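You operate a simulated robot arm through the tools that you are given. There is no shell and no other tool.

The job below is to be done with a simulated robot arm. You get a single attempt, and the scene is never put back.

JOB
Rub the dark film off the resistor band in the repair cradle.
Fine: cradle switch off first; wiper lever clear for the eraser, back on the band at the end; eraser on its spot. Set down upright: braid eraser. Where these are worked on the way, their far stop is far enough and under half their travel is too little: wiper lever. What is to be rubbed or washed off counts as gone when no trace of it is left.

Only the result counts: the job must be done as asked and must still hold three seconds after the hand-in. Knocking over, shifting, dropping, spilling or breaking anything else fails it.

ROBOT AND FRAMES
A 7-joint arm with a fingered hand, fixed in place. Base frame: the origin is at the foot of the arm, x ahead of it, y to its left, z up. Lengths are in mm, angles in degrees, forces in N, time in s.
With the tool pointing down near the work surface it reaches from about 280 to 700 mm from the base axis. Its first joint turns from -166.0 to 166.0 degrees. Payload 4 kg.
Tool frame: the origin (TCP) lies between the finger pads and is the grasp point; the fingertips stand 26 mm ahead of it; z points along the fingers, y is the line along which they close. Largest opening 156 mm; the body of the gripper starts 73 mm behind the TCP. The gripper is a hand of 4 fingers: y runs from the thumb to the fingers, the wrist lies at [0, 0, -239] in the tool frame, and closing takes about 1.5 s.
Orientation is told as [roll, pitch, yaw] about the base's x, y, z axes, in that order, counted from this pose: with the fingers straight down and closing along the base's y, the tool's x points along the base's -x, its y along +y and its z along -z.

CONTROLS
- The arm moves only by the tool jog_arm. Its argument "plan" is a list that holds one entry, the list of rows, each a list of 7 numbers: the shift along the tool's x, y, z in mm, then the turn, a rotation vector about the tool's x, y, z in degrees, then the opening, from 0 (shut) to 1 (fully open). In form: [[[x, y, z, ax, ay, az, grip], ...]]. A call has 1 to 20 rows; each row is the pose to reach, as a shift and turn from the pose commanded when the call began, along the tool's axes at that moment. A row lasts 0.2 s, in which the tool goes at most 50 mm and 8.6 degrees; a call with a longer step from one row to the next is refused whole, and so is a gripper value outside its range. Where a pose cannot be reached the arm comes as near as it can. A force on the tool above 40 N (or 10 N above the force at the start of the call, whichever is more), or a blocked arm, ends the call early, and 0.2 s more pass. The fingers move at their own pace (about 72 mm/s each) and stop on an object; they squeeze with about 33 N. The grip force told is the motor's: it shows also when the fingers shut on nothing. Time passes only in rows, and 0.2 s behind the last, so rows that repeat a pose let the fingers close. It gives the time, the measured TCP pose, the force on the tool (base axes), the opening and the grip force at its end, in the units of the frame above (readings bear some noise), with the torque about the TCP (base axes, N m) and any sound that the robot's microphone picked up.
- Cameras (640 x 400 px; columns grow to the right, rows downward): "scene" is fixed at [401, 499.1, 1430.9]; the picture's right is [-0.48, 0.88, 0.00], its down [0.74, 0.40, -0.54] and it looks along [-0.47, -0.26, -0.84] (base axes); focal length 278 px, centre (320, 200). "wrist" rides on the gripper at [58, -58, -91] in the tool frame; the picture's right is [0.71, 0.71, 0.00], its down [-0.53, 0.53, -0.67] and it looks along [-0.47, 0.47, 0.74] (tool axes); focal length 265 px, centre (320, 200). There is no depth. A picture from a camera that has moved, and an enlarged one, comes with that camera's place and axes in the base frame and with its lens.
- get_image(camera): a new picture of that camera. No time passes.
- grasp_type(shape): the hand has 4 fingers and takes this shape, open, in about a second: jaw (thumb against the fingers, like two jaws); tri (thumb and two fingers); tip (a fingertip pinch); poke (one finger out to press); point (the index stretched); flat (the hand flat); cup (the hand cupped); fist (a fist). The gripper value then closes the fingers along that shape, each until it touches; the sizes above hold for jaw. It gives what a move gives, with no picture.
- close_up(camera, box): a new picture of the part [left, top, right, bottom] of that camera's present view, enlarged. No time passes.
- hand_in(): hands the job in; it is judged then, once.

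Places have to be worked out from the pictures, the camera data and where the tool is seen. Open the gripper and draw the arm clear of the work before you hand the job in, unless the task says otherwise.

The tools are called after ">>>" as name(argument=value, ...) on one line, values as JSON. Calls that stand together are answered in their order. jog_arm: Moves the arm, as the interface text tells. Its arguments: {"type":"object","properties":{"plan":{"type":"array","items":{"type":"array","items":{"type":"array","items":{"type":"number"}}}}},"required":["plan"]} The other tools are called the same way: grasp_type (shape) gives the hand a shape; get_image (camera) takes a picture; close_up (camera, box) takes an enlarged picture of a part of a camera's view; hand_in () hands the job in.

At the start:

```text
time: 0.0
tcp_pos: [208.2, 457.4, 1174.4]
ee_rot: [0.0, 0.0, 0.1]
force: [-0.1, -1.3, -0.6]
moment: [0.02, 0.04, 0.0]
grip_width: 155.9
grip_force: 0.1
shape: jaw
```

scene: 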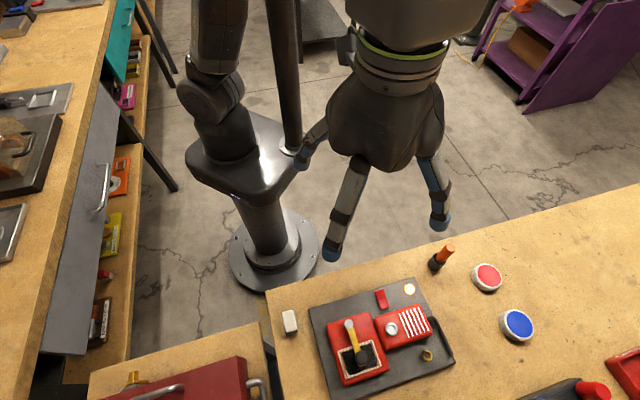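
wrist: 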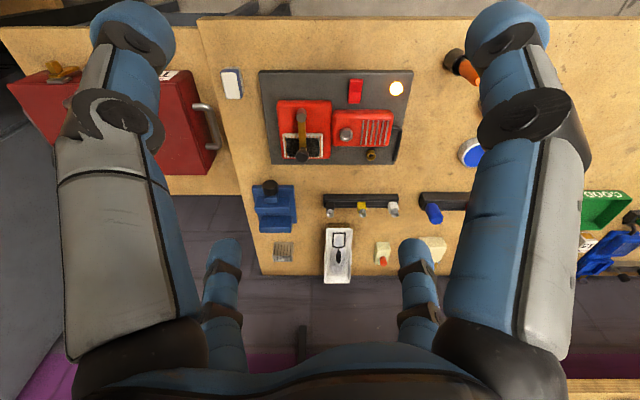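

I start by looking closer at the workbench from both cameras to identify the cradle, switch, lever, and eraser.

>>> close_up(camera="scene", box=[260, 230, 480, 400])

>>> close_up(camera="wrist", box=[200, 50, 460, 290])

>>> close_up(camera="wrist", box=[250, 60, 410, 170])

```text
2.35 times, centred on (370, 315) of scene
camera zoom: at [401.0, 499.1, 1430.9], right [-0.48, 0.88, 0.0], down [0.74, 0.4, -0.54], along [-0.47, -0.26, -0.84], focal length 655 px, centre (202, -71)
```

zoom: 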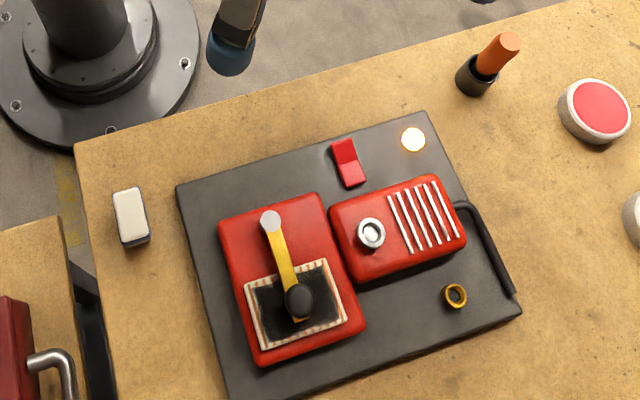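

```text
1.67 times, centred on (330, 170) of wrist
camera zoom: at [151.4, 399.1, 1265.3], right [-0.71, 0.71, 0.0], down [0.53, 0.53, 0.67], along [0.47, 0.47, -0.74], focal length 442 px, centre (303, 250)
```

zoom: 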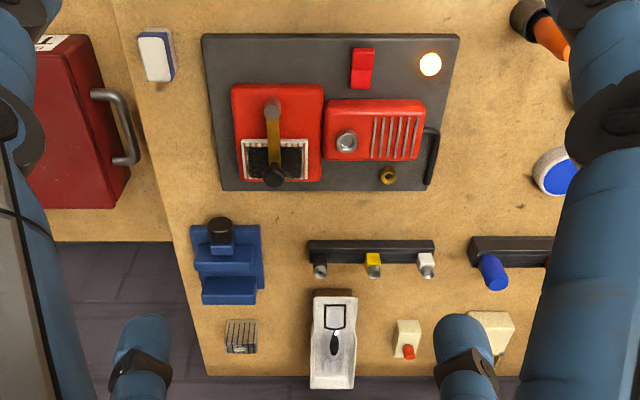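

```text
3.64 times, centred on (330, 115) of wrist
camera zoom: at [151.4, 399.1, 1265.3], right [-0.71, 0.71, 0.0], down [0.53, 0.53, 0.67], along [0.47, 0.47, -0.74], focal length 965 px, centre (284, 509)
```

zoom: 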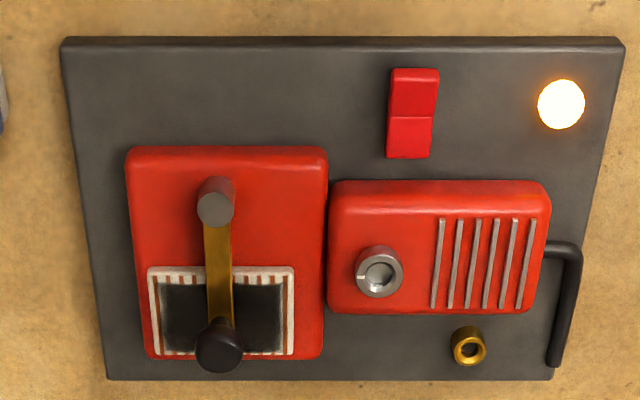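

The white-and-blue block sits near (346, 402), the plate with red switch near (219, 546, 839), the lever knob near (341, 547, 885) and its pivot near (301, 506, 868). I lower the hand for a closer wrist view.

>>> jog_arm(plan=[[[0, 0, 30, 0, 0, 0, 1], [0, 0, 60, 0, 0, 0, 1], [0, 0, 90, 0, 0, 0, 1], [0, 0, 120, 0, 0, 0, 1], [0, 0, 150, 0, 0, 0, 1], [0, 0, 150, 0, 0, 0, 1]]])

>>> get_image(camera="wrist")

>>> get_image(camera="scene")

```text
time: 1.6
tcp_pos: [232.0, 444.8, 1040.2]
ee_rot: [2.3, 0.7, -3.0]
force: [0.2, 0.1, -0.5]
moment: [-0.02, -0.03, -0.04]
grip_width: 155.9
grip_force: 0.0
shape: jaw
stopped in row 6: the arm was blocked; the commanded pose is now the measured one
```

```text
taken
camera wrist: at [172.1, 386.3, 1129.8], right [-0.67, 0.74, 0.04], down [0.56, 0.47, 0.68], along [0.49, 0.48, -0.73], focal length 265 px, centre (320, 200)
```

wrist: 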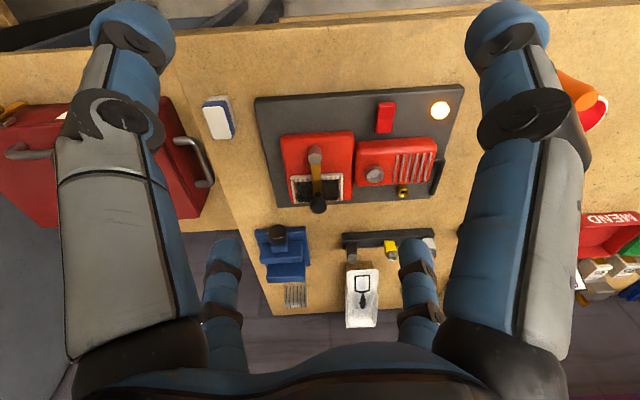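

```text
taken
```

scene: 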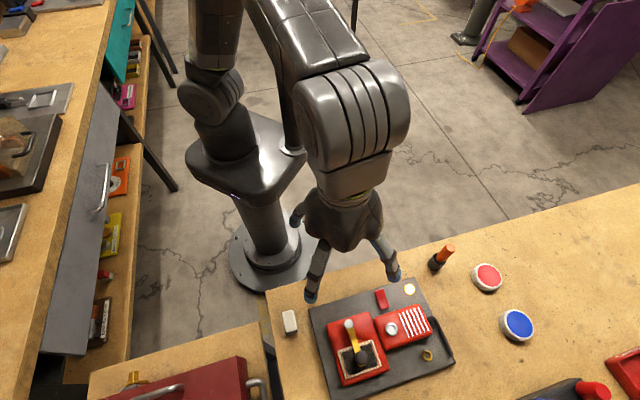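

The arm stopped at z≈1040 with a slight tilt (blocked, maybe near a joint limit). I correct the orientation while moving outward toward the plate, slowly.

>>> jog_arm(plan=[[[-2, 5, 0, 0.5, -0.2, -0.6, 1], [-4, 10, 0, 1.0, -0.3, -1.2, 1], [-6, 15, 0, 1.5, -0.5, -1.8, 1], [-8, 20, 0, 2.0, -0.6, -2.4, 1], [-10, 25, 0, 2.3, -0.7, -3.0, 1], [-12, 30, 0, 2.3, -0.7, -3.0, 1], [-14, 35, 0, 2.3, -0.7, -3.0, 1], [-14, 35, 0, 2.3, -0.7, -3.0, 1]]])

```text
time: 3.4
tcp_pos: [260.5, 471.7, 1057.6]
ee_rot: [1.8, -0.1, -1.6]
force: [1.4, -0.3, -2.2]
moment: [-0.01, 0.05, 0.03]
grip_width: 155.8
grip_force: 0.0
shape: jaw
```

The arm can't hold exactly this pose, so I test whether turning the tool yaw towards +45° (aligned with the plate) frees it up.

>>> jog_arm(plan=[[[0, 0, 0, 0, 0, -5, 1], [0, 0, 0, 0, 0, -11, 1], [0, 0, 0, 0, 0, -17, 1], [0, 0, 0, 0, 0, -23, 1], [0, 0, 0, 0, 0, -29, 1], [0, 0, 0, 0, 0, -35, 1], [0, 0, 0, 0, 0, -41, 1], [0, 0, 0, 0, 0, -46, 1], [0, 0, 0, 0, 0, -46, 1]]])

>>> get_image(camera="wrist")

```text
time: 5.4
tcp_pos: [245.2, 481.4, 1041.7]
ee_rot: [-0.1, 0.0, 46.5]
force: [0.4, 0.3, 0.6]
moment: [0.0, -0.02, -0.03]
grip_width: 155.8
grip_force: 0.0
shape: jaw
```

```text
taken
camera wrist: at [246.7, 399.0, 1131.9], right [-1.0, -0.03, 0.0], down [-0.02, 0.74, 0.67], along [-0.02, 0.67, -0.74], focal length 265 px, centre (320, 200)
```

wrist: 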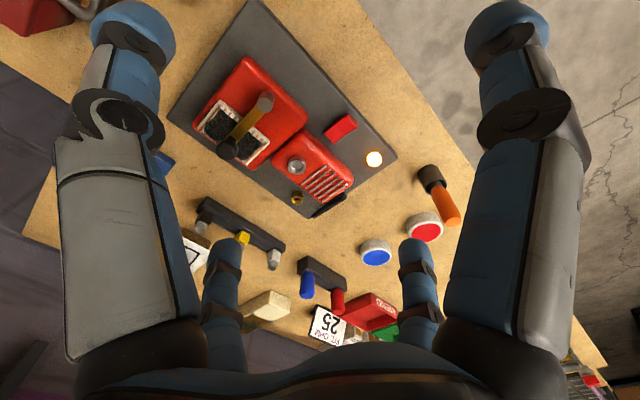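

At yaw ≈46° the arm tracks its command exactly. I enlarge the view of the plate to read the switch's state and the band.

>>> close_up(camera="wrist", box=[160, 30, 400, 220])

>>> get_image(camera="scene")

```text
2.11 times, centred on (280, 125) of wrist
camera zoom: at [246.7, 399.0, 1131.9], right [-1.0, -0.03, 0.0], down [-0.02, 0.74, 0.67], along [-0.02, 0.67, -0.74], focal length 559 px, centre (404, 358)
```

zoom: 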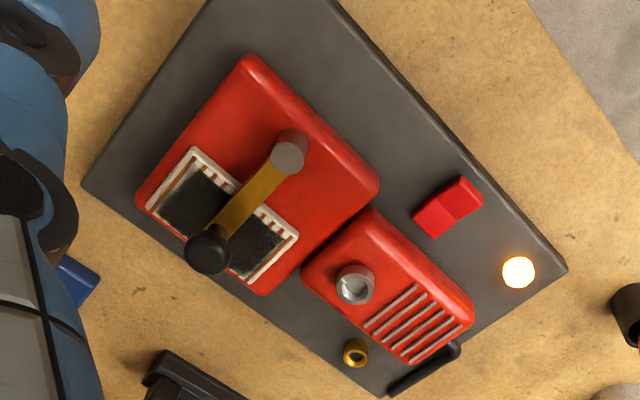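

```text
taken
```

scene: 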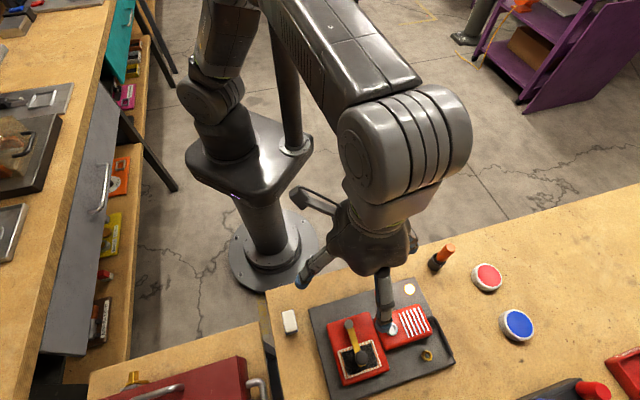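

I zoom further onto the rocker from both cameras to tell which half is pressed in.

>>> close_up(camera="wrist", box=[300, 85, 400, 150])

>>> close_up(camera="scene", box=[360, 275, 440, 325])

```text
6.15 times, centred on (350, 118) of wrist
camera zoom: at [246.7, 399.0, 1131.9], right [-1.0, -0.03, 0.0], down [-0.02, 0.74, 0.67], along [-0.02, 0.67, -0.74], focal length 1633 px, centre (135, 708)
```

zoom: 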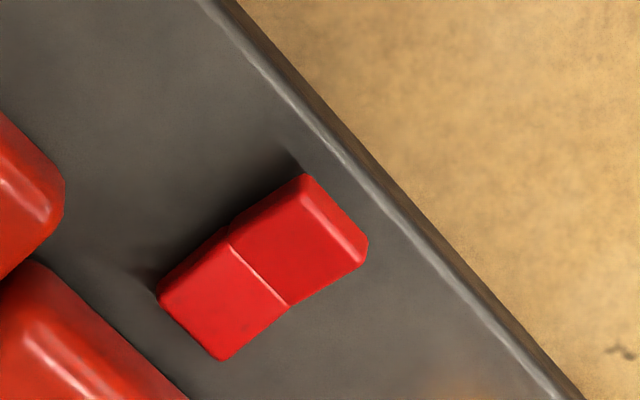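

```text
8.00 times, centred on (400, 300) of scene
camera zoom: at [401.0, 499.1, 1430.9], right [-0.48, 0.88, 0.0], down [0.74, 0.4, -0.54], along [-0.47, -0.26, -0.84], focal length 2227 px, centre (-320, -600)
```

zoom: 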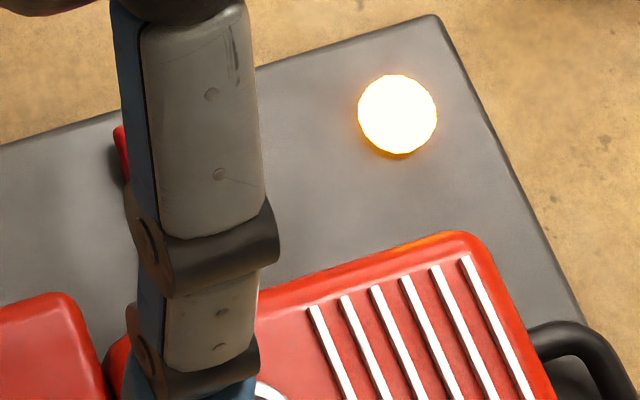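

The near half (towards the base) appears raised and the far half pressed; the lamp is lit. I shape the hand to poke and check where the poking finger is.

>>> grasp_type(shape="poke")

>>> get_image(camera="wrist")

>>> get_image(camera="scene")

```text
time: 6.3
tcp_pos: [244.8, 479.1, 1041.5]
ee_rot: [-0.1, -0.2, 46.3]
force: [0.2, 0.1, 0.7]
moment: [-0.05, 0.0, 0.0]
grip_width: 0.0
grip_force: 0.0
shape: poke
```

```text
taken
camera wrist: at [247.0, 398.7, 1132.1], right [-1.0, -0.02, 0.0], down [-0.02, 0.74, 0.67], along [-0.01, 0.67, -0.74], focal length 265 px, centre (320, 200)
```

wrist: 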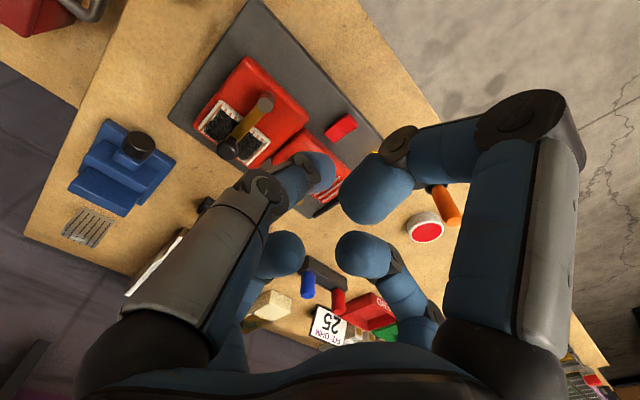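

```text
taken
```

scene: 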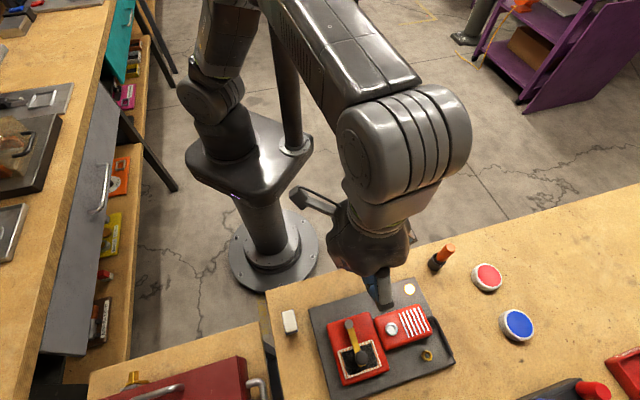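

The poking finger tip shows up near the tool axis, and I put the near half of the rocker around (209, 538, ~843). I move above it, stopping about 35 mm over it to check.

>>> jog_arm(plan=[[[-4, 16, 0, 0, 0, 0, 0], [-8, 32, 0, 0, 0, 0, 0], [-12, 48, 0, 0, 0, 0, 0], [-16.7, 65, 0, 0, 0, 0, 0], [-16.7, 65, 25, 0, 0, 0, 0], [-16.7, 65, 50, 0, 0, 0, 0], [-16.7, 65, 75, 0, 0, 0, 0], [-16.7, 65, 100, 0, 0, 0, 0], [-16.7, 65, 120, 0, 0, 0, 0], [-16.7, 65, 135, 0, 0, 0, 0], [-16.7, 65, 135, 0, 0, 0, 0]]])

>>> get_image(camera="wrist")

>>> close_up(camera="scene", box=[300, 220, 460, 340])

```text
time: 8.7
tcp_pos: [227.0, 534.5, 922.3]
ee_rot: [1.2, -1.1, 44.5]
force: [0.4, 0.5, -0.4]
moment: [0.03, 0.02, 0.0]
grip_width: 0.0
grip_force: 33.2
shape: jaw
```

```text
taken
camera wrist: at [226.7, 449.0, 1010.4], right [-1.0, 0.01, 0.0], down [0.01, 0.72, 0.69], along [0.0, 0.69, -0.72], focal length 265 px, centre (320, 200)
```

wrist: 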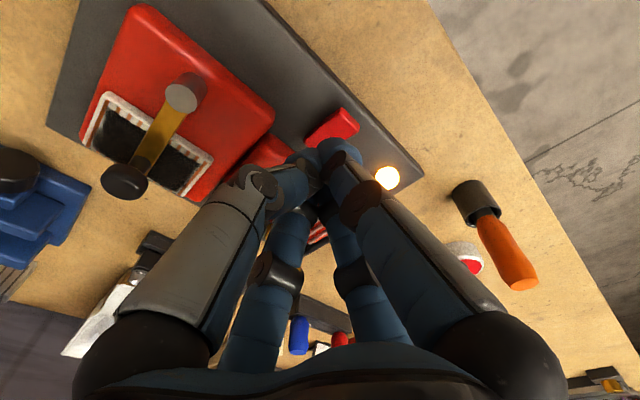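

```text
3.33 times, centred on (380, 280) of scene
camera zoom: at [401.0, 499.1, 1430.9], right [-0.48, 0.88, 0.0], down [0.74, 0.4, -0.54], along [-0.47, -0.26, -0.84], focal length 928 px, centre (120, -67)
```

zoom: 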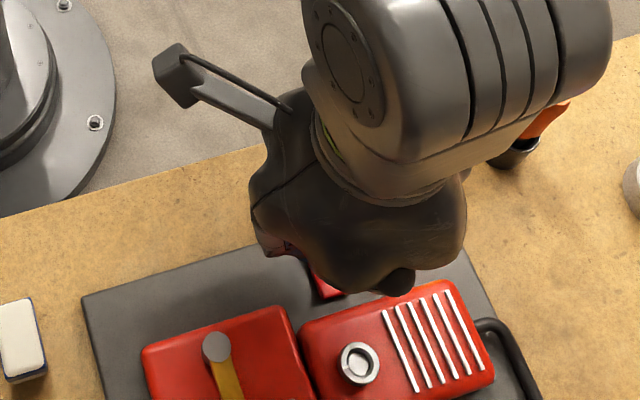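

Setting the gripper value to 0 closed all fingers, and the arm again fell short (joint limit). I re-take the poke shape, keep the gripper at 1, and turn the yaw further positive to see if that frees the arm.

>>> grasp_type(shape="poke")

>>> jog_arm(plan=[[[0, 0, 0, 0, 0, -6, 1], [0, 0, 0, 0, 0, -12, 1], [0, 0, 0, 0, 0, -18, 1], [0, 0, 0, 0, 0, -24, 1], [0, 0, 0, 0, 0, -30, 1], [0, 0, 0, 0, 0, -30, 1]]])

>>> get_image(camera="wrist")

>>> get_image(camera="scene")

```text
time: 9.6
tcp_pos: [227.6, 533.5, 919.5]
ee_rot: [1.1, -1.0, 44.3]
force: [-0.4, -0.4, -0.5]
moment: [0.03, 0.0, -0.01]
grip_width: 0.0
grip_force: 0.1
shape: poke
```

```text
time: 11.0
tcp_pos: [220.6, 535.1, 909.7]
ee_rot: [0.0, -0.4, 75.2]
force: [0.9, 0.3, 0.3]
moment: [-0.04, -0.04, 0.01]
grip_width: 0.3
grip_force: 0.0
shape: poke
```

```text
taken
camera wrist: at [262.5, 462.6, 1000.2], right [-0.86, -0.5, 0.0], down [-0.38, 0.64, 0.67], along [-0.34, 0.58, -0.74], focal length 265 px, centre (320, 200)
```

wrist: 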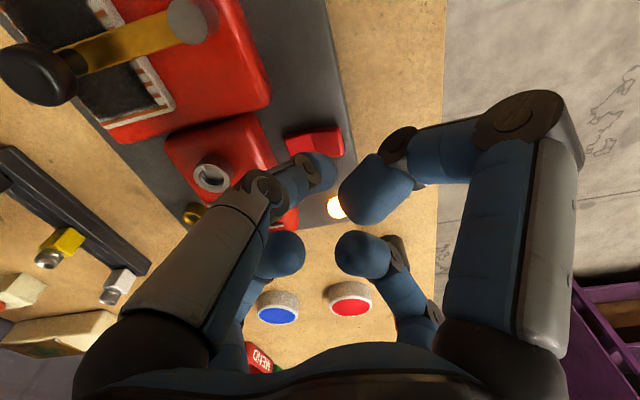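

```text
taken
```

scene: 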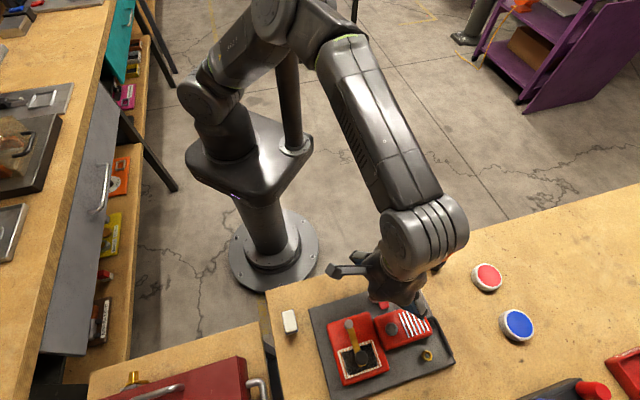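

The tool now sits near (221, 533.5, 909) at yaw 75. I hold a moment to see whether it settles on the commanded place.

>>> jog_arm(plan=[[[0, 0, 0, 0, 0, 0, 1], [0, 0, 0, 0, 0, 0, 1], [0, 0, 0, 0, 0, 0, 1]]])

>>> close_up(camera="wrist", box=[240, 90, 440, 260])

```text
time: 11.8
tcp_pos: [221.7, 534.7, 909.5]
ee_rot: [0.0, -0.3, 75.1]
force: [-0.8, -0.1, 0.3]
moment: [-0.02, 0.02, -0.01]
grip_width: 0.4
grip_force: 0.0
shape: poke
```

```text
2.35 times, centred on (340, 175) of wrist
camera zoom: at [262.5, 462.5, 999.6], right [-0.86, -0.5, 0.0], down [-0.37, 0.64, 0.67], along [-0.33, 0.58, -0.74], focal length 624 px, centre (273, 259)
```

zoom: 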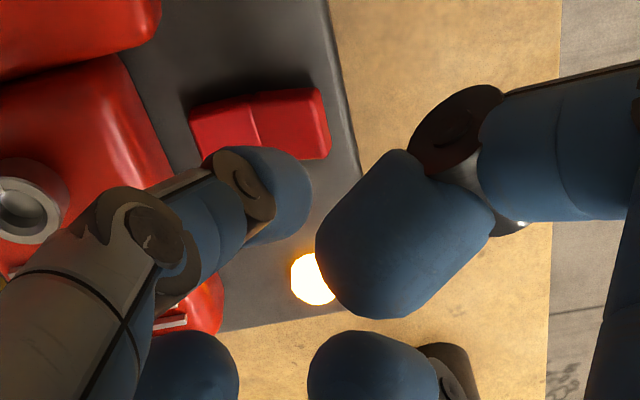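

It is steady, so I shift about 13 mm along tool y to be above the near half, at the same height, and check.

>>> jog_arm(plan=[[[-0.5, 5, 0, 0, 0, 0, 1], [-1, 10, 0, 0, 0, 0, 1], [-1.2, 13, 0, 0, 0, 0, 1], [-1.2, 13, 0, 0, 0, 0, 1]]])

>>> close_up(camera="wrist", box=[240, 90, 440, 260])

>>> close_up(camera="scene", box=[340, 250, 460, 340])

```text
time: 13.0
tcp_pos: [224.7, 534.0, 912.0]
ee_rot: [0.1, -0.6, 73.4]
force: [-0.2, 0.0, 0.0]
moment: [-0.03, -0.01, -0.02]
grip_width: 0.1
grip_force: 0.0
shape: poke
stopped in row 4: the arm was blocked; the commanded pose is now the measured one
```

```text
2.35 times, centred on (340, 175) of wrist
camera zoom: at [264.8, 459.8, 1002.2], right [-0.88, -0.47, -0.01], down [-0.35, 0.65, 0.67], along [-0.32, 0.6, -0.74], focal length 624 px, centre (273, 259)
```

zoom: 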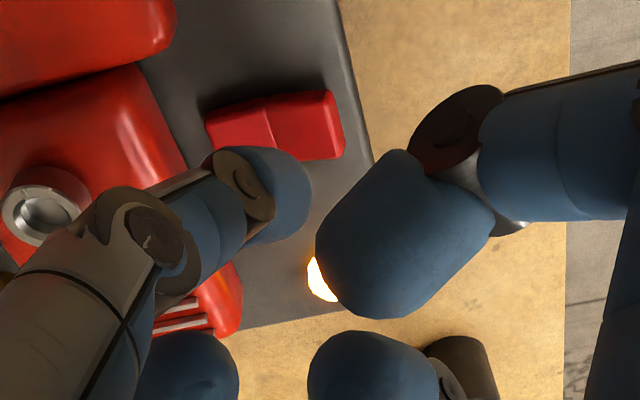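

```text
4.44 times, centred on (400, 295) of scene
camera zoom: at [401.0, 499.1, 1430.9], right [-0.48, 0.88, 0.0], down [0.74, 0.4, -0.54], along [-0.47, -0.26, -0.84], focal length 1237 px, centre (-36, -222)
```

zoom: 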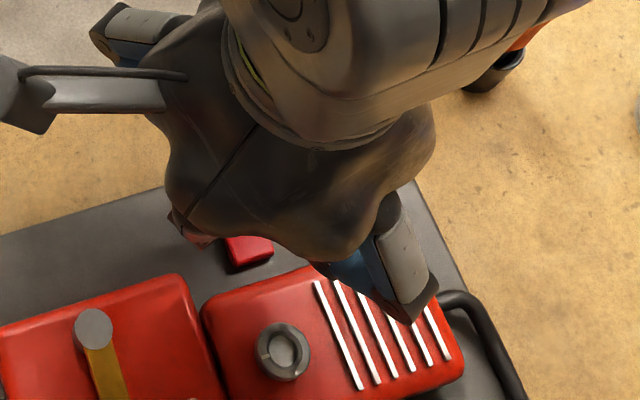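

The arm is blocked going further in -x at this yaw; raising yaw earlier helped, so I turn another 40° in place and then retry the shift.

>>> jog_arm(plan=[[[0, 0, 0, 0, 0, -6, 1], [0, 0, 0, 0, 0, -12, 1], [0, 0, 0, 0, 0, -18, 1], [0, 0, 0, 0, 0, -24, 1], [0, 0, 0, 0, 0, -30, 1], [0, 0, 0, 0, 0, -36, 1], [0, 0, 0, 0, 0, -40, 1], [0, 0, 0, 0, 0, -40, 1]]])

>>> get_image(camera="scene")

```text
time: 14.8
tcp_pos: [224.7, 534.4, 912.0]
ee_rot: [-0.3, -0.5, 113.6]
force: [0.0, -0.8, 0.7]
moment: [-0.01, -0.02, -0.02]
grip_width: 0.0
grip_force: 0.0
shape: poke
```

```text
taken
```

scene: 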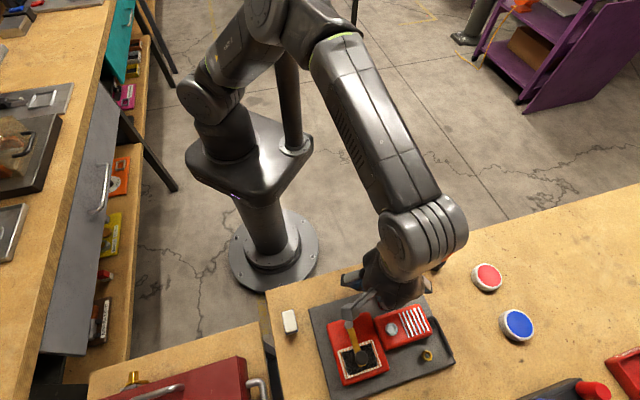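

Orientation reached with the position kept. I now retry the lateral shift to (209, 538).

>>> jog_arm(plan=[[[-3.3, 4.3, 0, 0, 0, 0, 1], [-6.6, 8.6, 0, 0, 0, 0, 1], [-9.8, 12.9, 0, 0, 0, 0, 1], [-9.8, 12.9, 0, 0, 0, 0, 1]]])

>>> get_image(camera="wrist")

>>> close_up(camera="scene", box=[340, 250, 460, 340])

```text
time: 15.8
tcp_pos: [208.2, 537.6, 911.5]
ee_rot: [-0.3, -0.6, 113.5]
force: [0.4, -0.4, -0.4]
moment: [-0.01, -0.01, -0.01]
grip_width: 0.0
grip_force: 0.0
shape: poke
```

```text
taken
camera wrist: at [284.3, 506.7, 1002.3], right [-0.37, -0.93, -0.01], down [-0.69, 0.27, 0.67], along [-0.62, 0.25, -0.74], focal length 265 px, centre (320, 200)
```

wrist: 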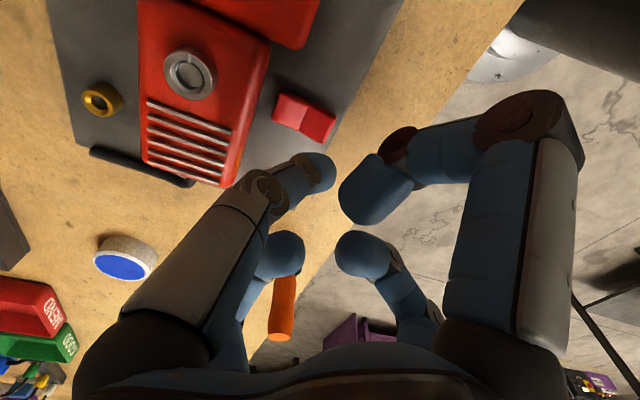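

```text
4.44 times, centred on (400, 295) of scene
camera zoom: at [401.0, 499.1, 1430.9], right [-0.48, 0.88, 0.0], down [0.74, 0.4, -0.54], along [-0.47, -0.26, -0.84], focal length 1237 px, centre (-36, -222)
```

zoom: 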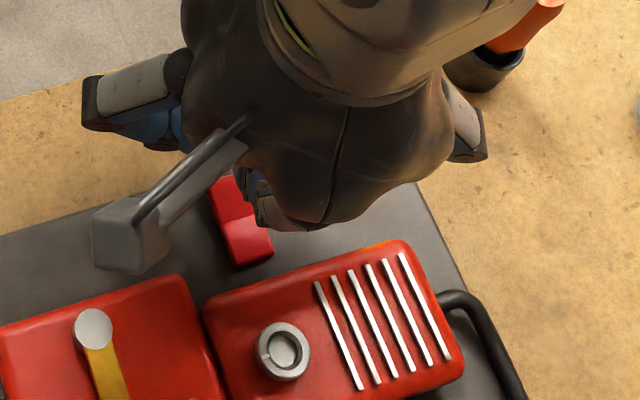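

The tool is now above the near half at (208, 538). I take an enlarged wrist view to judge the rocker's ends relative to the fingertip.

>>> close_up(camera="wrist", box=[240, 70, 360, 210])

```text
2.86 times, centred on (300, 140) of wrist
camera zoom: at [284.3, 506.7, 1002.3], right [-0.37, -0.93, -0.01], down [-0.69, 0.27, 0.67], along [-0.62, 0.25, -0.74], focal length 758 px, centre (377, 371)
```

zoom: 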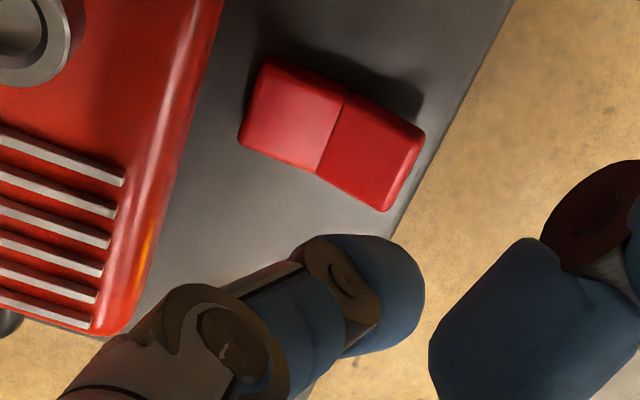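

The near half is clearly the raised one, centred near (211, 535.5, 845). I centre over it and press down slowly.

>>> jog_arm(plan=[[[2.6, -2.1, 0, 0, 0, 0, 1], [2.6, -2.1, 10, 0, 0, 0, 1], [2.6, -2.1, 20, 0, 0, 0, 1], [2.6, -2.1, 30, 0, 0, 0, 1], [2.6, -2.1, 35, 0, 0, 0, 1], [2.6, -2.1, 38, 0, 0, 0, 1], [2.6, -2.1, 41, 0, 0, 0, 1], [2.6, -2.1, 44, 0, 0, 0, 1], [2.6, -2.1, 47, 0, 0, 0, 1], [2.6, -2.1, 49, 0, 0, 0, 1]]])

>>> get_image(camera="wrist")

>>> close_up(camera="scene", box=[340, 250, 460, 340])

```text
time: 17.9
tcp_pos: [215.3, 538.5, 870.1]
ee_rot: [-0.9, -0.9, 113.6]
force: [-2.3, -3.3, 12.5]
moment: [-0.13, 0.12, -0.01]
grip_width: 0.0
grip_force: 0.1
shape: poke
heard: click
stopped in row 10: the force on the tool passed its limit at 42 N (the readings are from after the stop); the commanded pose is now the measured one
```

```text
taken
camera wrist: at [290.5, 506.4, 961.1], right [-0.37, -0.93, -0.02], down [-0.7, 0.26, 0.67], along [-0.61, 0.26, -0.74], focal length 265 px, centre (320, 200)
```

wrist: 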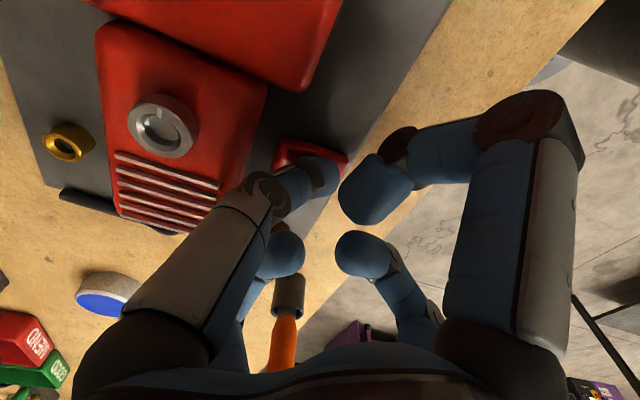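

```text
4.44 times, centred on (400, 295) of scene
camera zoom: at [401.0, 499.1, 1430.9], right [-0.48, 0.88, 0.0], down [0.74, 0.4, -0.54], along [-0.47, -0.26, -0.84], focal length 1237 px, centre (-36, -222)
```

zoom: 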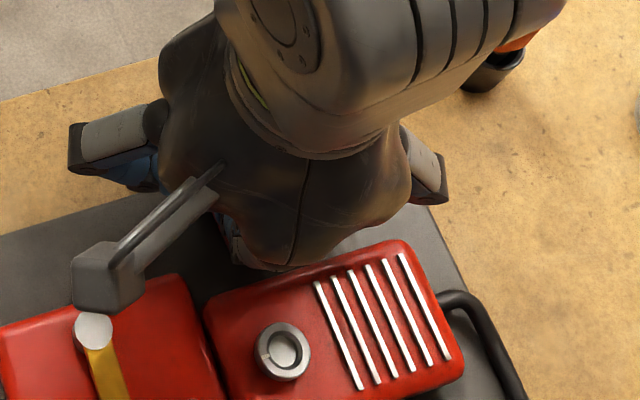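

A click was heard. I raise the hand straight up and check the lamp and the rocker.

>>> jog_arm(plan=[[[0, 0, -5, 0, 0, 0, 1], [0, 0, -15, 0, 0, 0, 1], [0, 0, -30, 0, 0, 0, 1], [0, 0, -50, 0, 0, 0, 1], [0, 0, -75, 0, 0, 0, 1], [0, 0, -100, 0, 0, 0, 1], [0, 0, -120, 0, 0, 0, 1]]])

>>> get_image(camera="wrist")

>>> get_image(camera="scene")

```text
time: 19.5
tcp_pos: [212.9, 536.6, 989.8]
ee_rot: [-0.8, -0.9, 113.5]
force: [0.5, 1.3, -0.3]
moment: [0.0, 0.0, 0.03]
grip_width: 0.2
grip_force: 0.0
shape: poke
```

```text
taken
camera wrist: at [288.0, 504.5, 1080.6], right [-0.36, -0.93, -0.02], down [-0.7, 0.26, 0.67], along [-0.62, 0.26, -0.74], focal length 265 px, centre (320, 200)
```

wrist: 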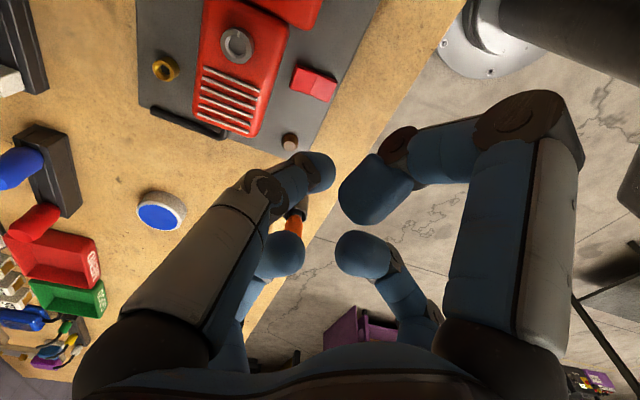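

```text
taken
```

scene: 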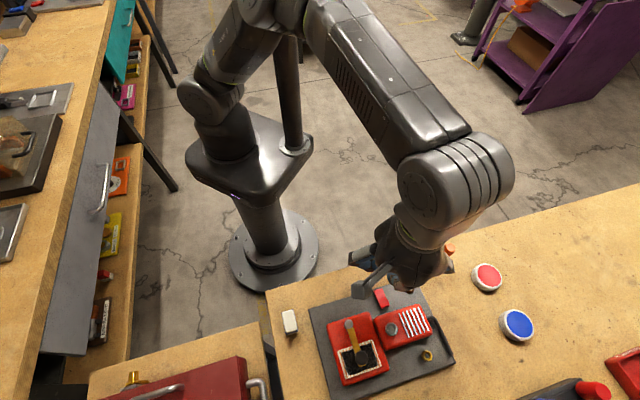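

The lamp is off, so the cradle switch is off. Next I move aside to get a close wrist view of the wiper lever and the band.

>>> jog_arm(plan=[[[16, -18.6, -2, 0, 0, 0, 1], [32, -37, -4, 0, 0, 0, 1], [48, -56, -6, 0, 0, 0, 1], [63, -74, -8, 0, 0, 0, 1], [79, -93, -10, 0, 0, 0, 1], [95, -111, -10, 0, 0, 0, 1], [111, -130, -10, 0, 0, 0, 1], [127, -149, -10, 0, 0, 0, 1], [127, -149, -10, 0, 0, 0, 1]]])

>>> get_image(camera="wrist")

>>> close_up(camera="scene", box=[270, 270, 470, 395])

```text
time: 21.5
tcp_pos: [401.6, 477.8, 998.9]
ee_rot: [-1.0, -0.9, 113.5]
force: [-0.1, -0.8, -0.3]
moment: [-0.01, 0.0, 0.01]
grip_width: 0.1
grip_force: 0.0
shape: poke
```

```text
taken
camera wrist: at [477.4, 446.4, 1089.7], right [-0.37, -0.93, -0.02], down [-0.7, 0.26, 0.67], along [-0.61, 0.26, -0.74], focal length 265 px, centre (320, 200)
```

wrist: 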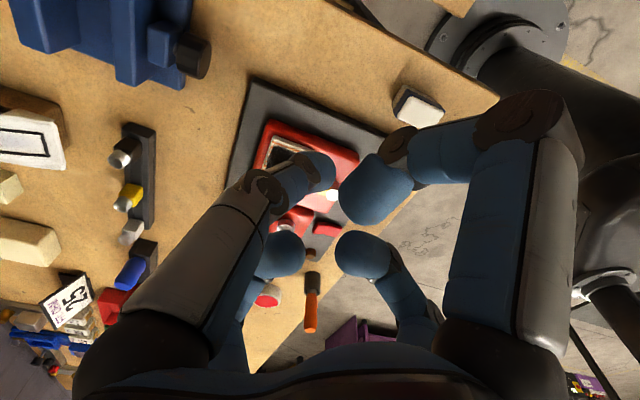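

```text
3.20 times, centred on (370, 332) of scene
camera zoom: at [401.0, 499.1, 1430.9], right [-0.48, 0.88, 0.0], down [0.74, 0.4, -0.54], along [-0.47, -0.26, -0.84], focal length 891 px, centre (160, -224)
```

zoom: 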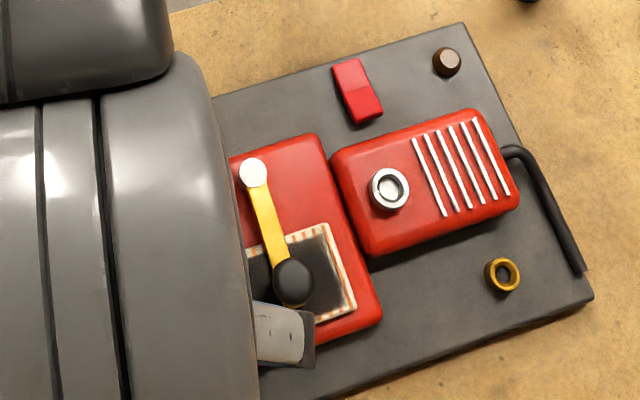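

The view is partly hidden by the hand. I move so the lever lies in the clear upper part of the wrist view.

>>> jog_arm(plan=[[[-19, 15, 0, 0, 0, 0, 1], [-38, 29, 0, 0, 0, 0, 1], [-57, 44, 0, 0, 0, 0, 1], [-77, 59, 0, 0, 0, 0, 1], [-96, 73, 0, 0, 0, 0, 1], [-96, 73, 15, 0, 0, 0, 1], [-96, 73, 30, 0, 0, 0, 1], [-96, 73, 44, 0, 0, 0, 1], [-96, 73, 44, 0, 0, 0, 1]]])

>>> get_image(camera="wrist")

>>> close_up(camera="wrist", box=[200, 0, 440, 150])

```text
time: 23.5
tcp_pos: [297.7, 538.2, 956.2]
ee_rot: [-0.9, -0.8, 113.4]
force: [-0.2, 0.3, 0.2]
moment: [0.02, 0.0, -0.02]
grip_width: 0.1
grip_force: 0.0
shape: poke
```

```text
taken
camera wrist: at [372.5, 506.6, 1046.5], right [-0.37, -0.93, -0.02], down [-0.7, 0.26, 0.67], along [-0.61, 0.26, -0.74], focal length 265 px, centre (320, 200)
```

wrist: 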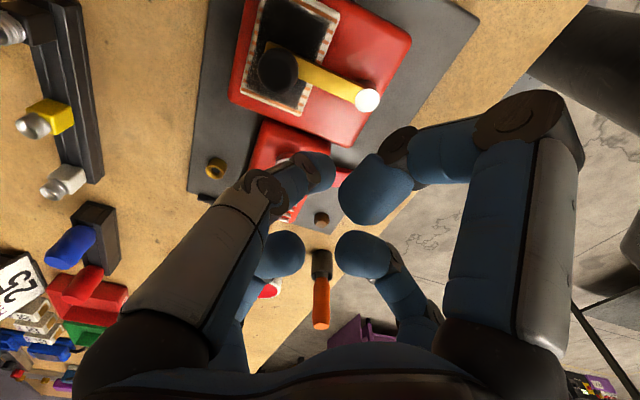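

```text
2.67 times, centred on (320, 75) of wrist
camera zoom: at [372.5, 506.6, 1046.5], right [-0.37, -0.93, -0.02], down [-0.7, 0.26, 0.67], along [-0.61, 0.26, -0.74], focal length 708 px, centre (320, 533)
```

zoom: 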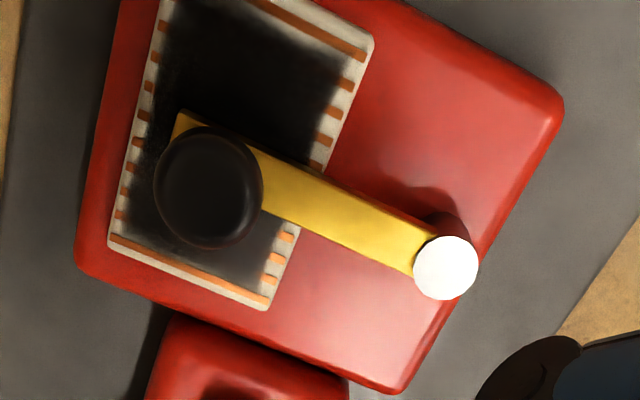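

Very clear now: pivot at about (302, 506), knob at about (341, 548, top ~890), box top ~858, band about 67×44 mm centred near (341, 546). I'll place the poke finger on the +e1 side of the knob, first hovering, to push the lever toward the eraser side.

>>> jog_arm(plan=[[[-6, -11, 0, -0.4, 0.4, 0, 1], [-12, -22, 0, -0.9, 0.8, 0, 1], [-18.8, -33.2, 0, -0.9, 0.8, 0, 1], [-18.8, -33.2, 15, -0.9, 0.8, 0, 1], [-18.8, -33.2, 30, -0.9, 0.8, 0, 1], [-18.8, -33.2, 30, -0.9, 0.8, 0, 1]]])

>>> get_image(camera="wrist")

>>> close_up(camera="scene", box=[270, 270, 470, 395])

```text
time: 24.9
tcp_pos: [320.3, 569.0, 926.7]
ee_rot: [0.0, 0.0, 113.4]
force: [-0.6, 0.1, 0.3]
moment: [0.01, 0.0, -0.02]
grip_width: 0.1
grip_force: 0.0
shape: poke
```

```text
taken
camera wrist: at [395.9, 539.3, 1017.5], right [-0.37, -0.93, 0.0], down [-0.69, 0.27, 0.67], along [-0.62, 0.25, -0.74], focal length 265 px, centre (320, 200)
```

wrist: 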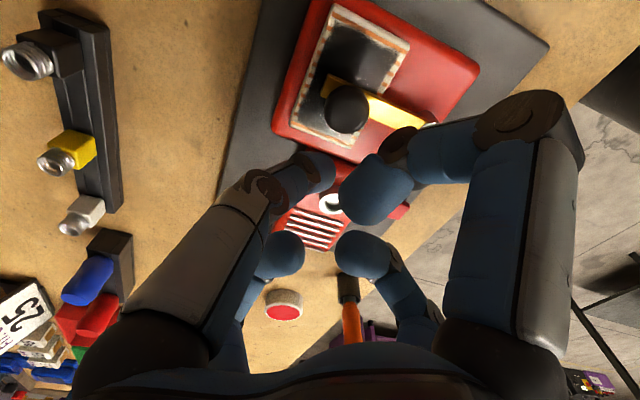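

```text
3.20 times, centred on (370, 332) of scene
camera zoom: at [401.0, 499.1, 1430.9], right [-0.48, 0.88, 0.0], down [0.74, 0.4, -0.54], along [-0.47, -0.26, -0.84], focal length 891 px, centre (160, -224)
```

zoom: 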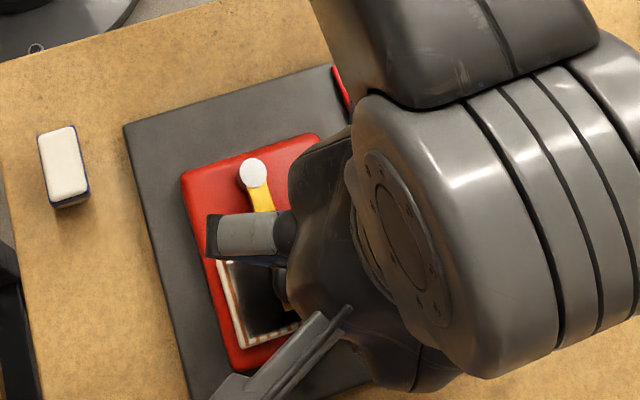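

Clear to descend. I lower the finger beside the knob (tip about 10 mm over the box) and push gently along the arc about the pivot.

>>> jog_arm(plan=[[[0, 0, 10, 0, 0, 0, 1], [0, 0, 20, 0, 0, 0, 1], [0, 0, 29, 0, 0, 0, 1], [3, 0, 29, 0, 0, 0, 1], [6.6, 0, 29, 0, 0, 0, 1], [10.4, -3.7, 29, 0, 0, 0, 1], [14.6, -7, 29, 0, 0, 0, 1], [18.9, -10, 29, 0, 0, 0, 1], [23.6, -12.6, 29, 0, 0, 0, 1], [28.5, -14.7, 29, 0, 0, 0, 1]]])

>>> get_image(camera="wrist")

>>> close_up(camera="scene", box=[270, 270, 470, 395])

```text
time: 27.1
tcp_pos: [344.4, 549.5, 897.4]
ee_rot: [0.0, 0.0, 113.4]
force: [-0.6, -0.4, 0.5]
moment: [0.02, 0.02, 0.04]
grip_width: 0.0
grip_force: 0.1
shape: poke
```

```text
taken
camera wrist: at [420.6, 518.6, 987.9], right [-0.37, -0.93, 0.0], down [-0.69, 0.27, 0.67], along [-0.62, 0.25, -0.74], focal length 265 px, centre (320, 200)
```

wrist: 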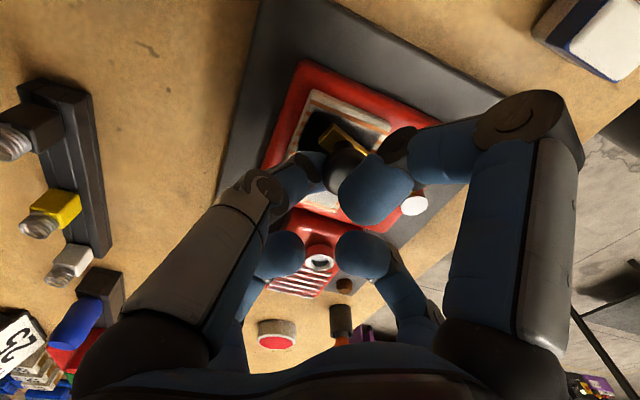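

```text
3.20 times, centred on (370, 332) of scene
camera zoom: at [401.0, 499.1, 1430.9], right [-0.48, 0.88, 0.0], down [0.74, 0.4, -0.54], along [-0.47, -0.26, -0.84], focal length 891 px, centre (160, -224)
```

zoom: 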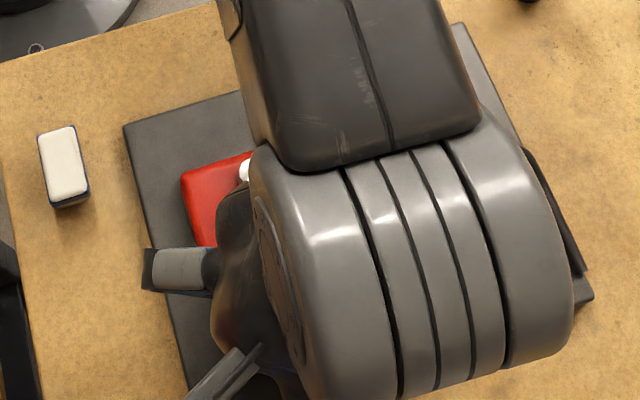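

The force stayed near zero; I enlarge the wrist view to see whether the lever moved along.

>>> close_up(camera="wrist", box=[250, 40, 450, 240])

```text
2.00 times, centred on (350, 140) of wrist
camera zoom: at [420.6, 518.6, 987.9], right [-0.37, -0.93, 0.0], down [-0.69, 0.27, 0.67], along [-0.62, 0.25, -0.74], focal length 531 px, centre (260, 320)
```

zoom: 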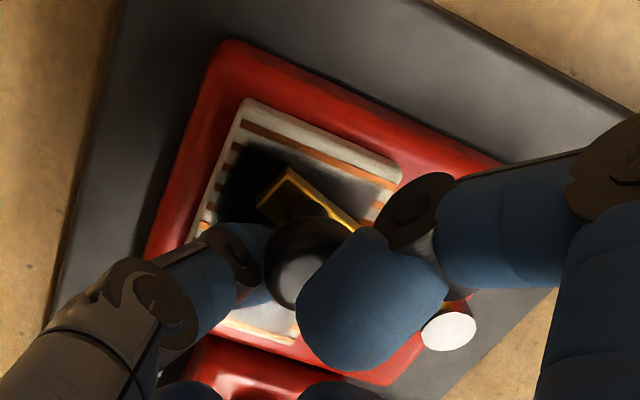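

The lever moved about 16° with it, freely. I keep pushing along the arc around the pivot.

>>> jog_arm(plan=[[[5, -1.8, 0, 0, 0, 0, 1], [10.2, -3.1, 0, 0, 0, 0, 1], [15.4, -3.9, 0, 0, 0, 0, 1], [20.7, -4.3, 0, 0, 0, 0, 1], [26, -4.2, 0, 0, 0, 0, 1], [31.3, -3.7, 0, 0, 0, 0, 1], [36.6, -2.7, 0, 0, 0, 0, 1], [41.7, -1.2, 0, 0, 0, 0, 1], [46.7, 0.7, 0, 0, 0, 0, 1], [51.5, 3, 0, 0, 0, 0, 1]]])

>>> get_image(camera="wrist")

>>> close_up(camera="wrist", box=[250, 40, 450, 240])

```text
time: 29.3
tcp_pos: [362.7, 500.5, 897.8]
ee_rot: [0.0, 0.0, 113.4]
force: [0.1, 0.6, 0.4]
moment: [0.03, -0.01, 0.01]
grip_width: 0.1
grip_force: 0.1
shape: poke
```

```text
taken
camera wrist: at [438.4, 470.2, 988.0], right [-0.37, -0.93, 0.0], down [-0.69, 0.27, 0.67], along [-0.62, 0.25, -0.74], focal length 265 px, centre (320, 200)
```

wrist: 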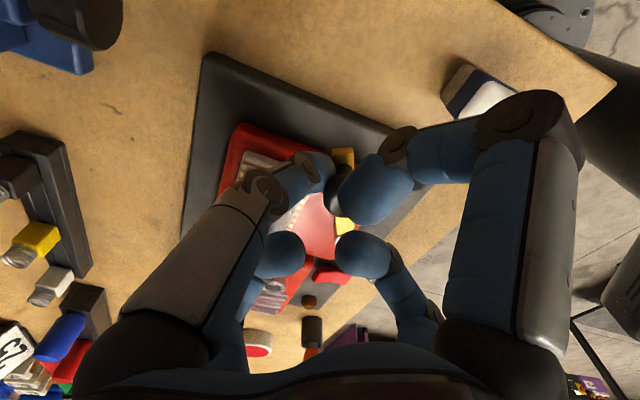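

```text
2.00 times, centred on (350, 140) of wrist
camera zoom: at [438.4, 470.2, 988.0], right [-0.37, -0.93, 0.0], down [-0.69, 0.27, 0.67], along [-0.62, 0.25, -0.74], focal length 531 px, centre (260, 320)
```

zoom: 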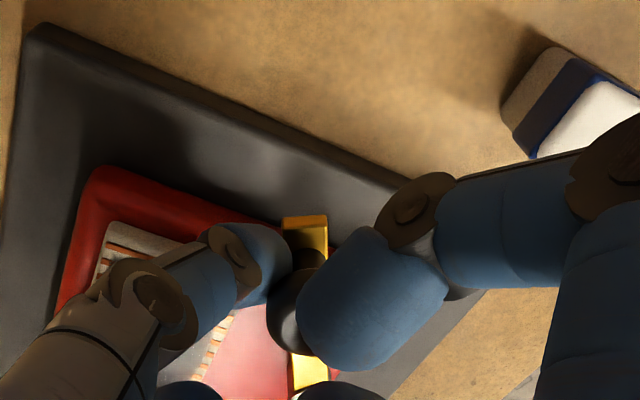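

The lever follows (now roughly 60° over). I continue toward its far stop in small steps, relying on the force limit.

>>> jog_arm(plan=[[[4.6, 2.7, 0, 0, 0, 0, 1], [8.9, 5.9, 0, 0, 0, 0, 1], [12.9, 9.4, 0, 0, 0, 0, 1], [16.6, 13.2, 0, 0, 0, 0, 1], [19.9, 17.3, 0, 0, 0, 0, 1], [23, 21.7, 0, 0, 0, 0, 1], [23, 21.7, 0, 0, 0, 0, 1]]])

>>> close_up(camera="wrist", box=[220, 40, 450, 260])

>>> close_up(camera="scene", box=[270, 270, 470, 395])

```text
time: 30.9
tcp_pos: [350.9, 471.0, 897.8]
ee_rot: [0.0, 0.0, 113.4]
force: [-1.0, 0.2, -0.5]
moment: [-0.01, 0.02, -0.01]
grip_width: 0.0
grip_force: 0.0
shape: poke
```

```text
1.82 times, centred on (335, 150) of wrist
camera zoom: at [427.2, 440.5, 987.8], right [-0.37, -0.93, 0.0], down [-0.69, 0.27, 0.67], along [-0.62, 0.25, -0.74], focal length 483 px, centre (293, 291)
```

zoom: 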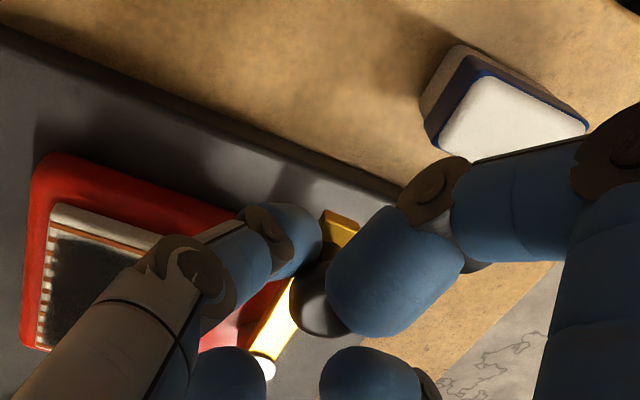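

```text
3.20 times, centred on (370, 332) of scene
camera zoom: at [401.0, 499.1, 1430.9], right [-0.48, 0.88, 0.0], down [0.74, 0.4, -0.54], along [-0.47, -0.26, -0.84], focal length 891 px, centre (160, -224)
```

zoom: 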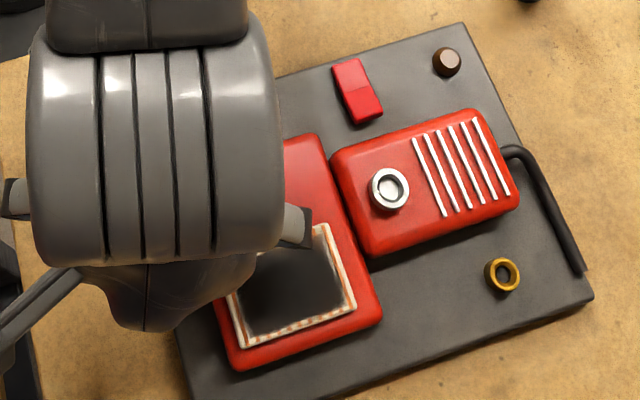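

The band is fully uncovered and the lever is about 95° over without hitting a stop yet. I push a little further to find its far stop.

>>> jog_arm(plan=[[[2.6, 4.7, 0, 0, 0, 0, 1], [4.7, 9.5, 0, 0, 0, 0, 1], [6.4, 14.5, 0, 0, 0, 0, 1], [7.8, 19.8, 0, 0, 0, 0, 1], [8.6, 25, 0, 0, 0, 0, 1], [8.6, 25, 0, 0, 0, 0, 1]]])

>>> close_up(camera="wrist", box=[220, 40, 450, 260])

```text
time: 32.3
tcp_pos: [338.4, 456.6, 900.9]
ee_rot: [-1.4, -0.4, 113.2]
force: [22.1, 14.9, -11.9]
moment: [0.13, -0.25, 0.04]
grip_width: 0.1
grip_force: 0.0
shape: poke
stopped in row 6: the force on the tool passed its limit at 41 N (the readings are from after the stop); the commanded pose is now the measured one
```

```text
1.82 times, centred on (335, 150) of wrist
camera zoom: at [413.0, 425.2, 992.7], right [-0.37, -0.93, -0.02], down [-0.7, 0.27, 0.66], along [-0.61, 0.26, -0.75], focal length 483 px, centre (293, 291)
```

zoom: 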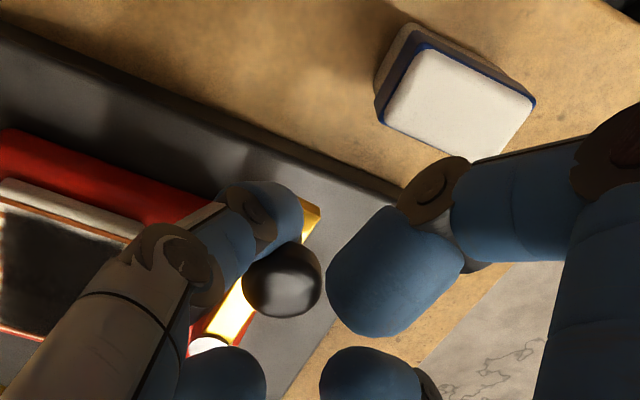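

The lever met its far stop (reaction of ~27 N left). I back the finger off, then raise the hand clear and look at the result.

>>> jog_arm(plan=[[[-1, -4, 0, -0.7, 0.2, 0, 1], [-2, -9, 0, -1.4, 0.4, 0, 1], [-2, -9, -15, -1.4, 0.4, 0, 1], [-2, -9, -35, -1.4, 0.4, 0, 1], [-2, -9, -60, -1.4, 0.4, 0, 1], [-2, -9, -85, -1.4, 0.4, 0, 1], [-2, -9, -105, -1.4, 0.4, 0, 1], [-2, -9, -105, -1.4, 0.4, 0, 1]]])

>>> get_image(camera="wrist")

>>> get_image(camera="scene")

```text
time: 34.1
tcp_pos: [341.2, 459.1, 1007.0]
ee_rot: [0.4, 0.1, 113.4]
force: [0.0, 0.5, -0.8]
moment: [-0.02, 0.0, 0.02]
grip_width: 0.0
grip_force: 0.0
shape: poke
```

```text
taken
camera wrist: at [418.5, 429.5, 1096.5], right [-0.37, -0.93, 0.01], down [-0.69, 0.28, 0.67], along [-0.63, 0.24, -0.74], focal length 265 px, centre (320, 200)
```

wrist: 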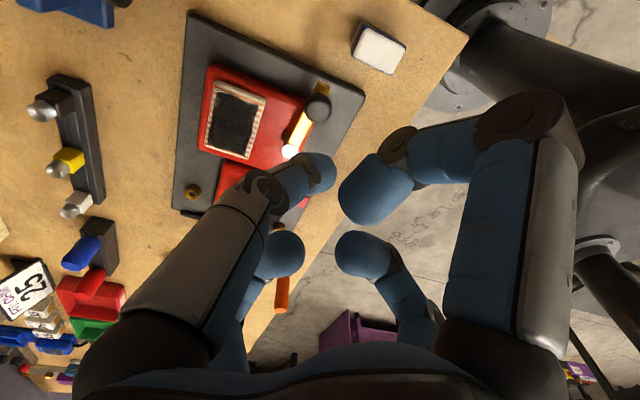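

```text
taken
```

scene: 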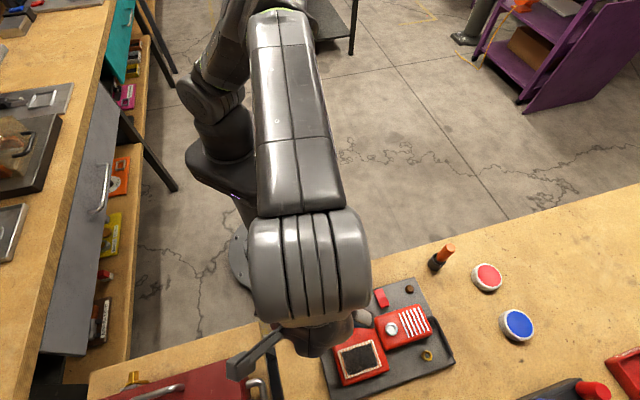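

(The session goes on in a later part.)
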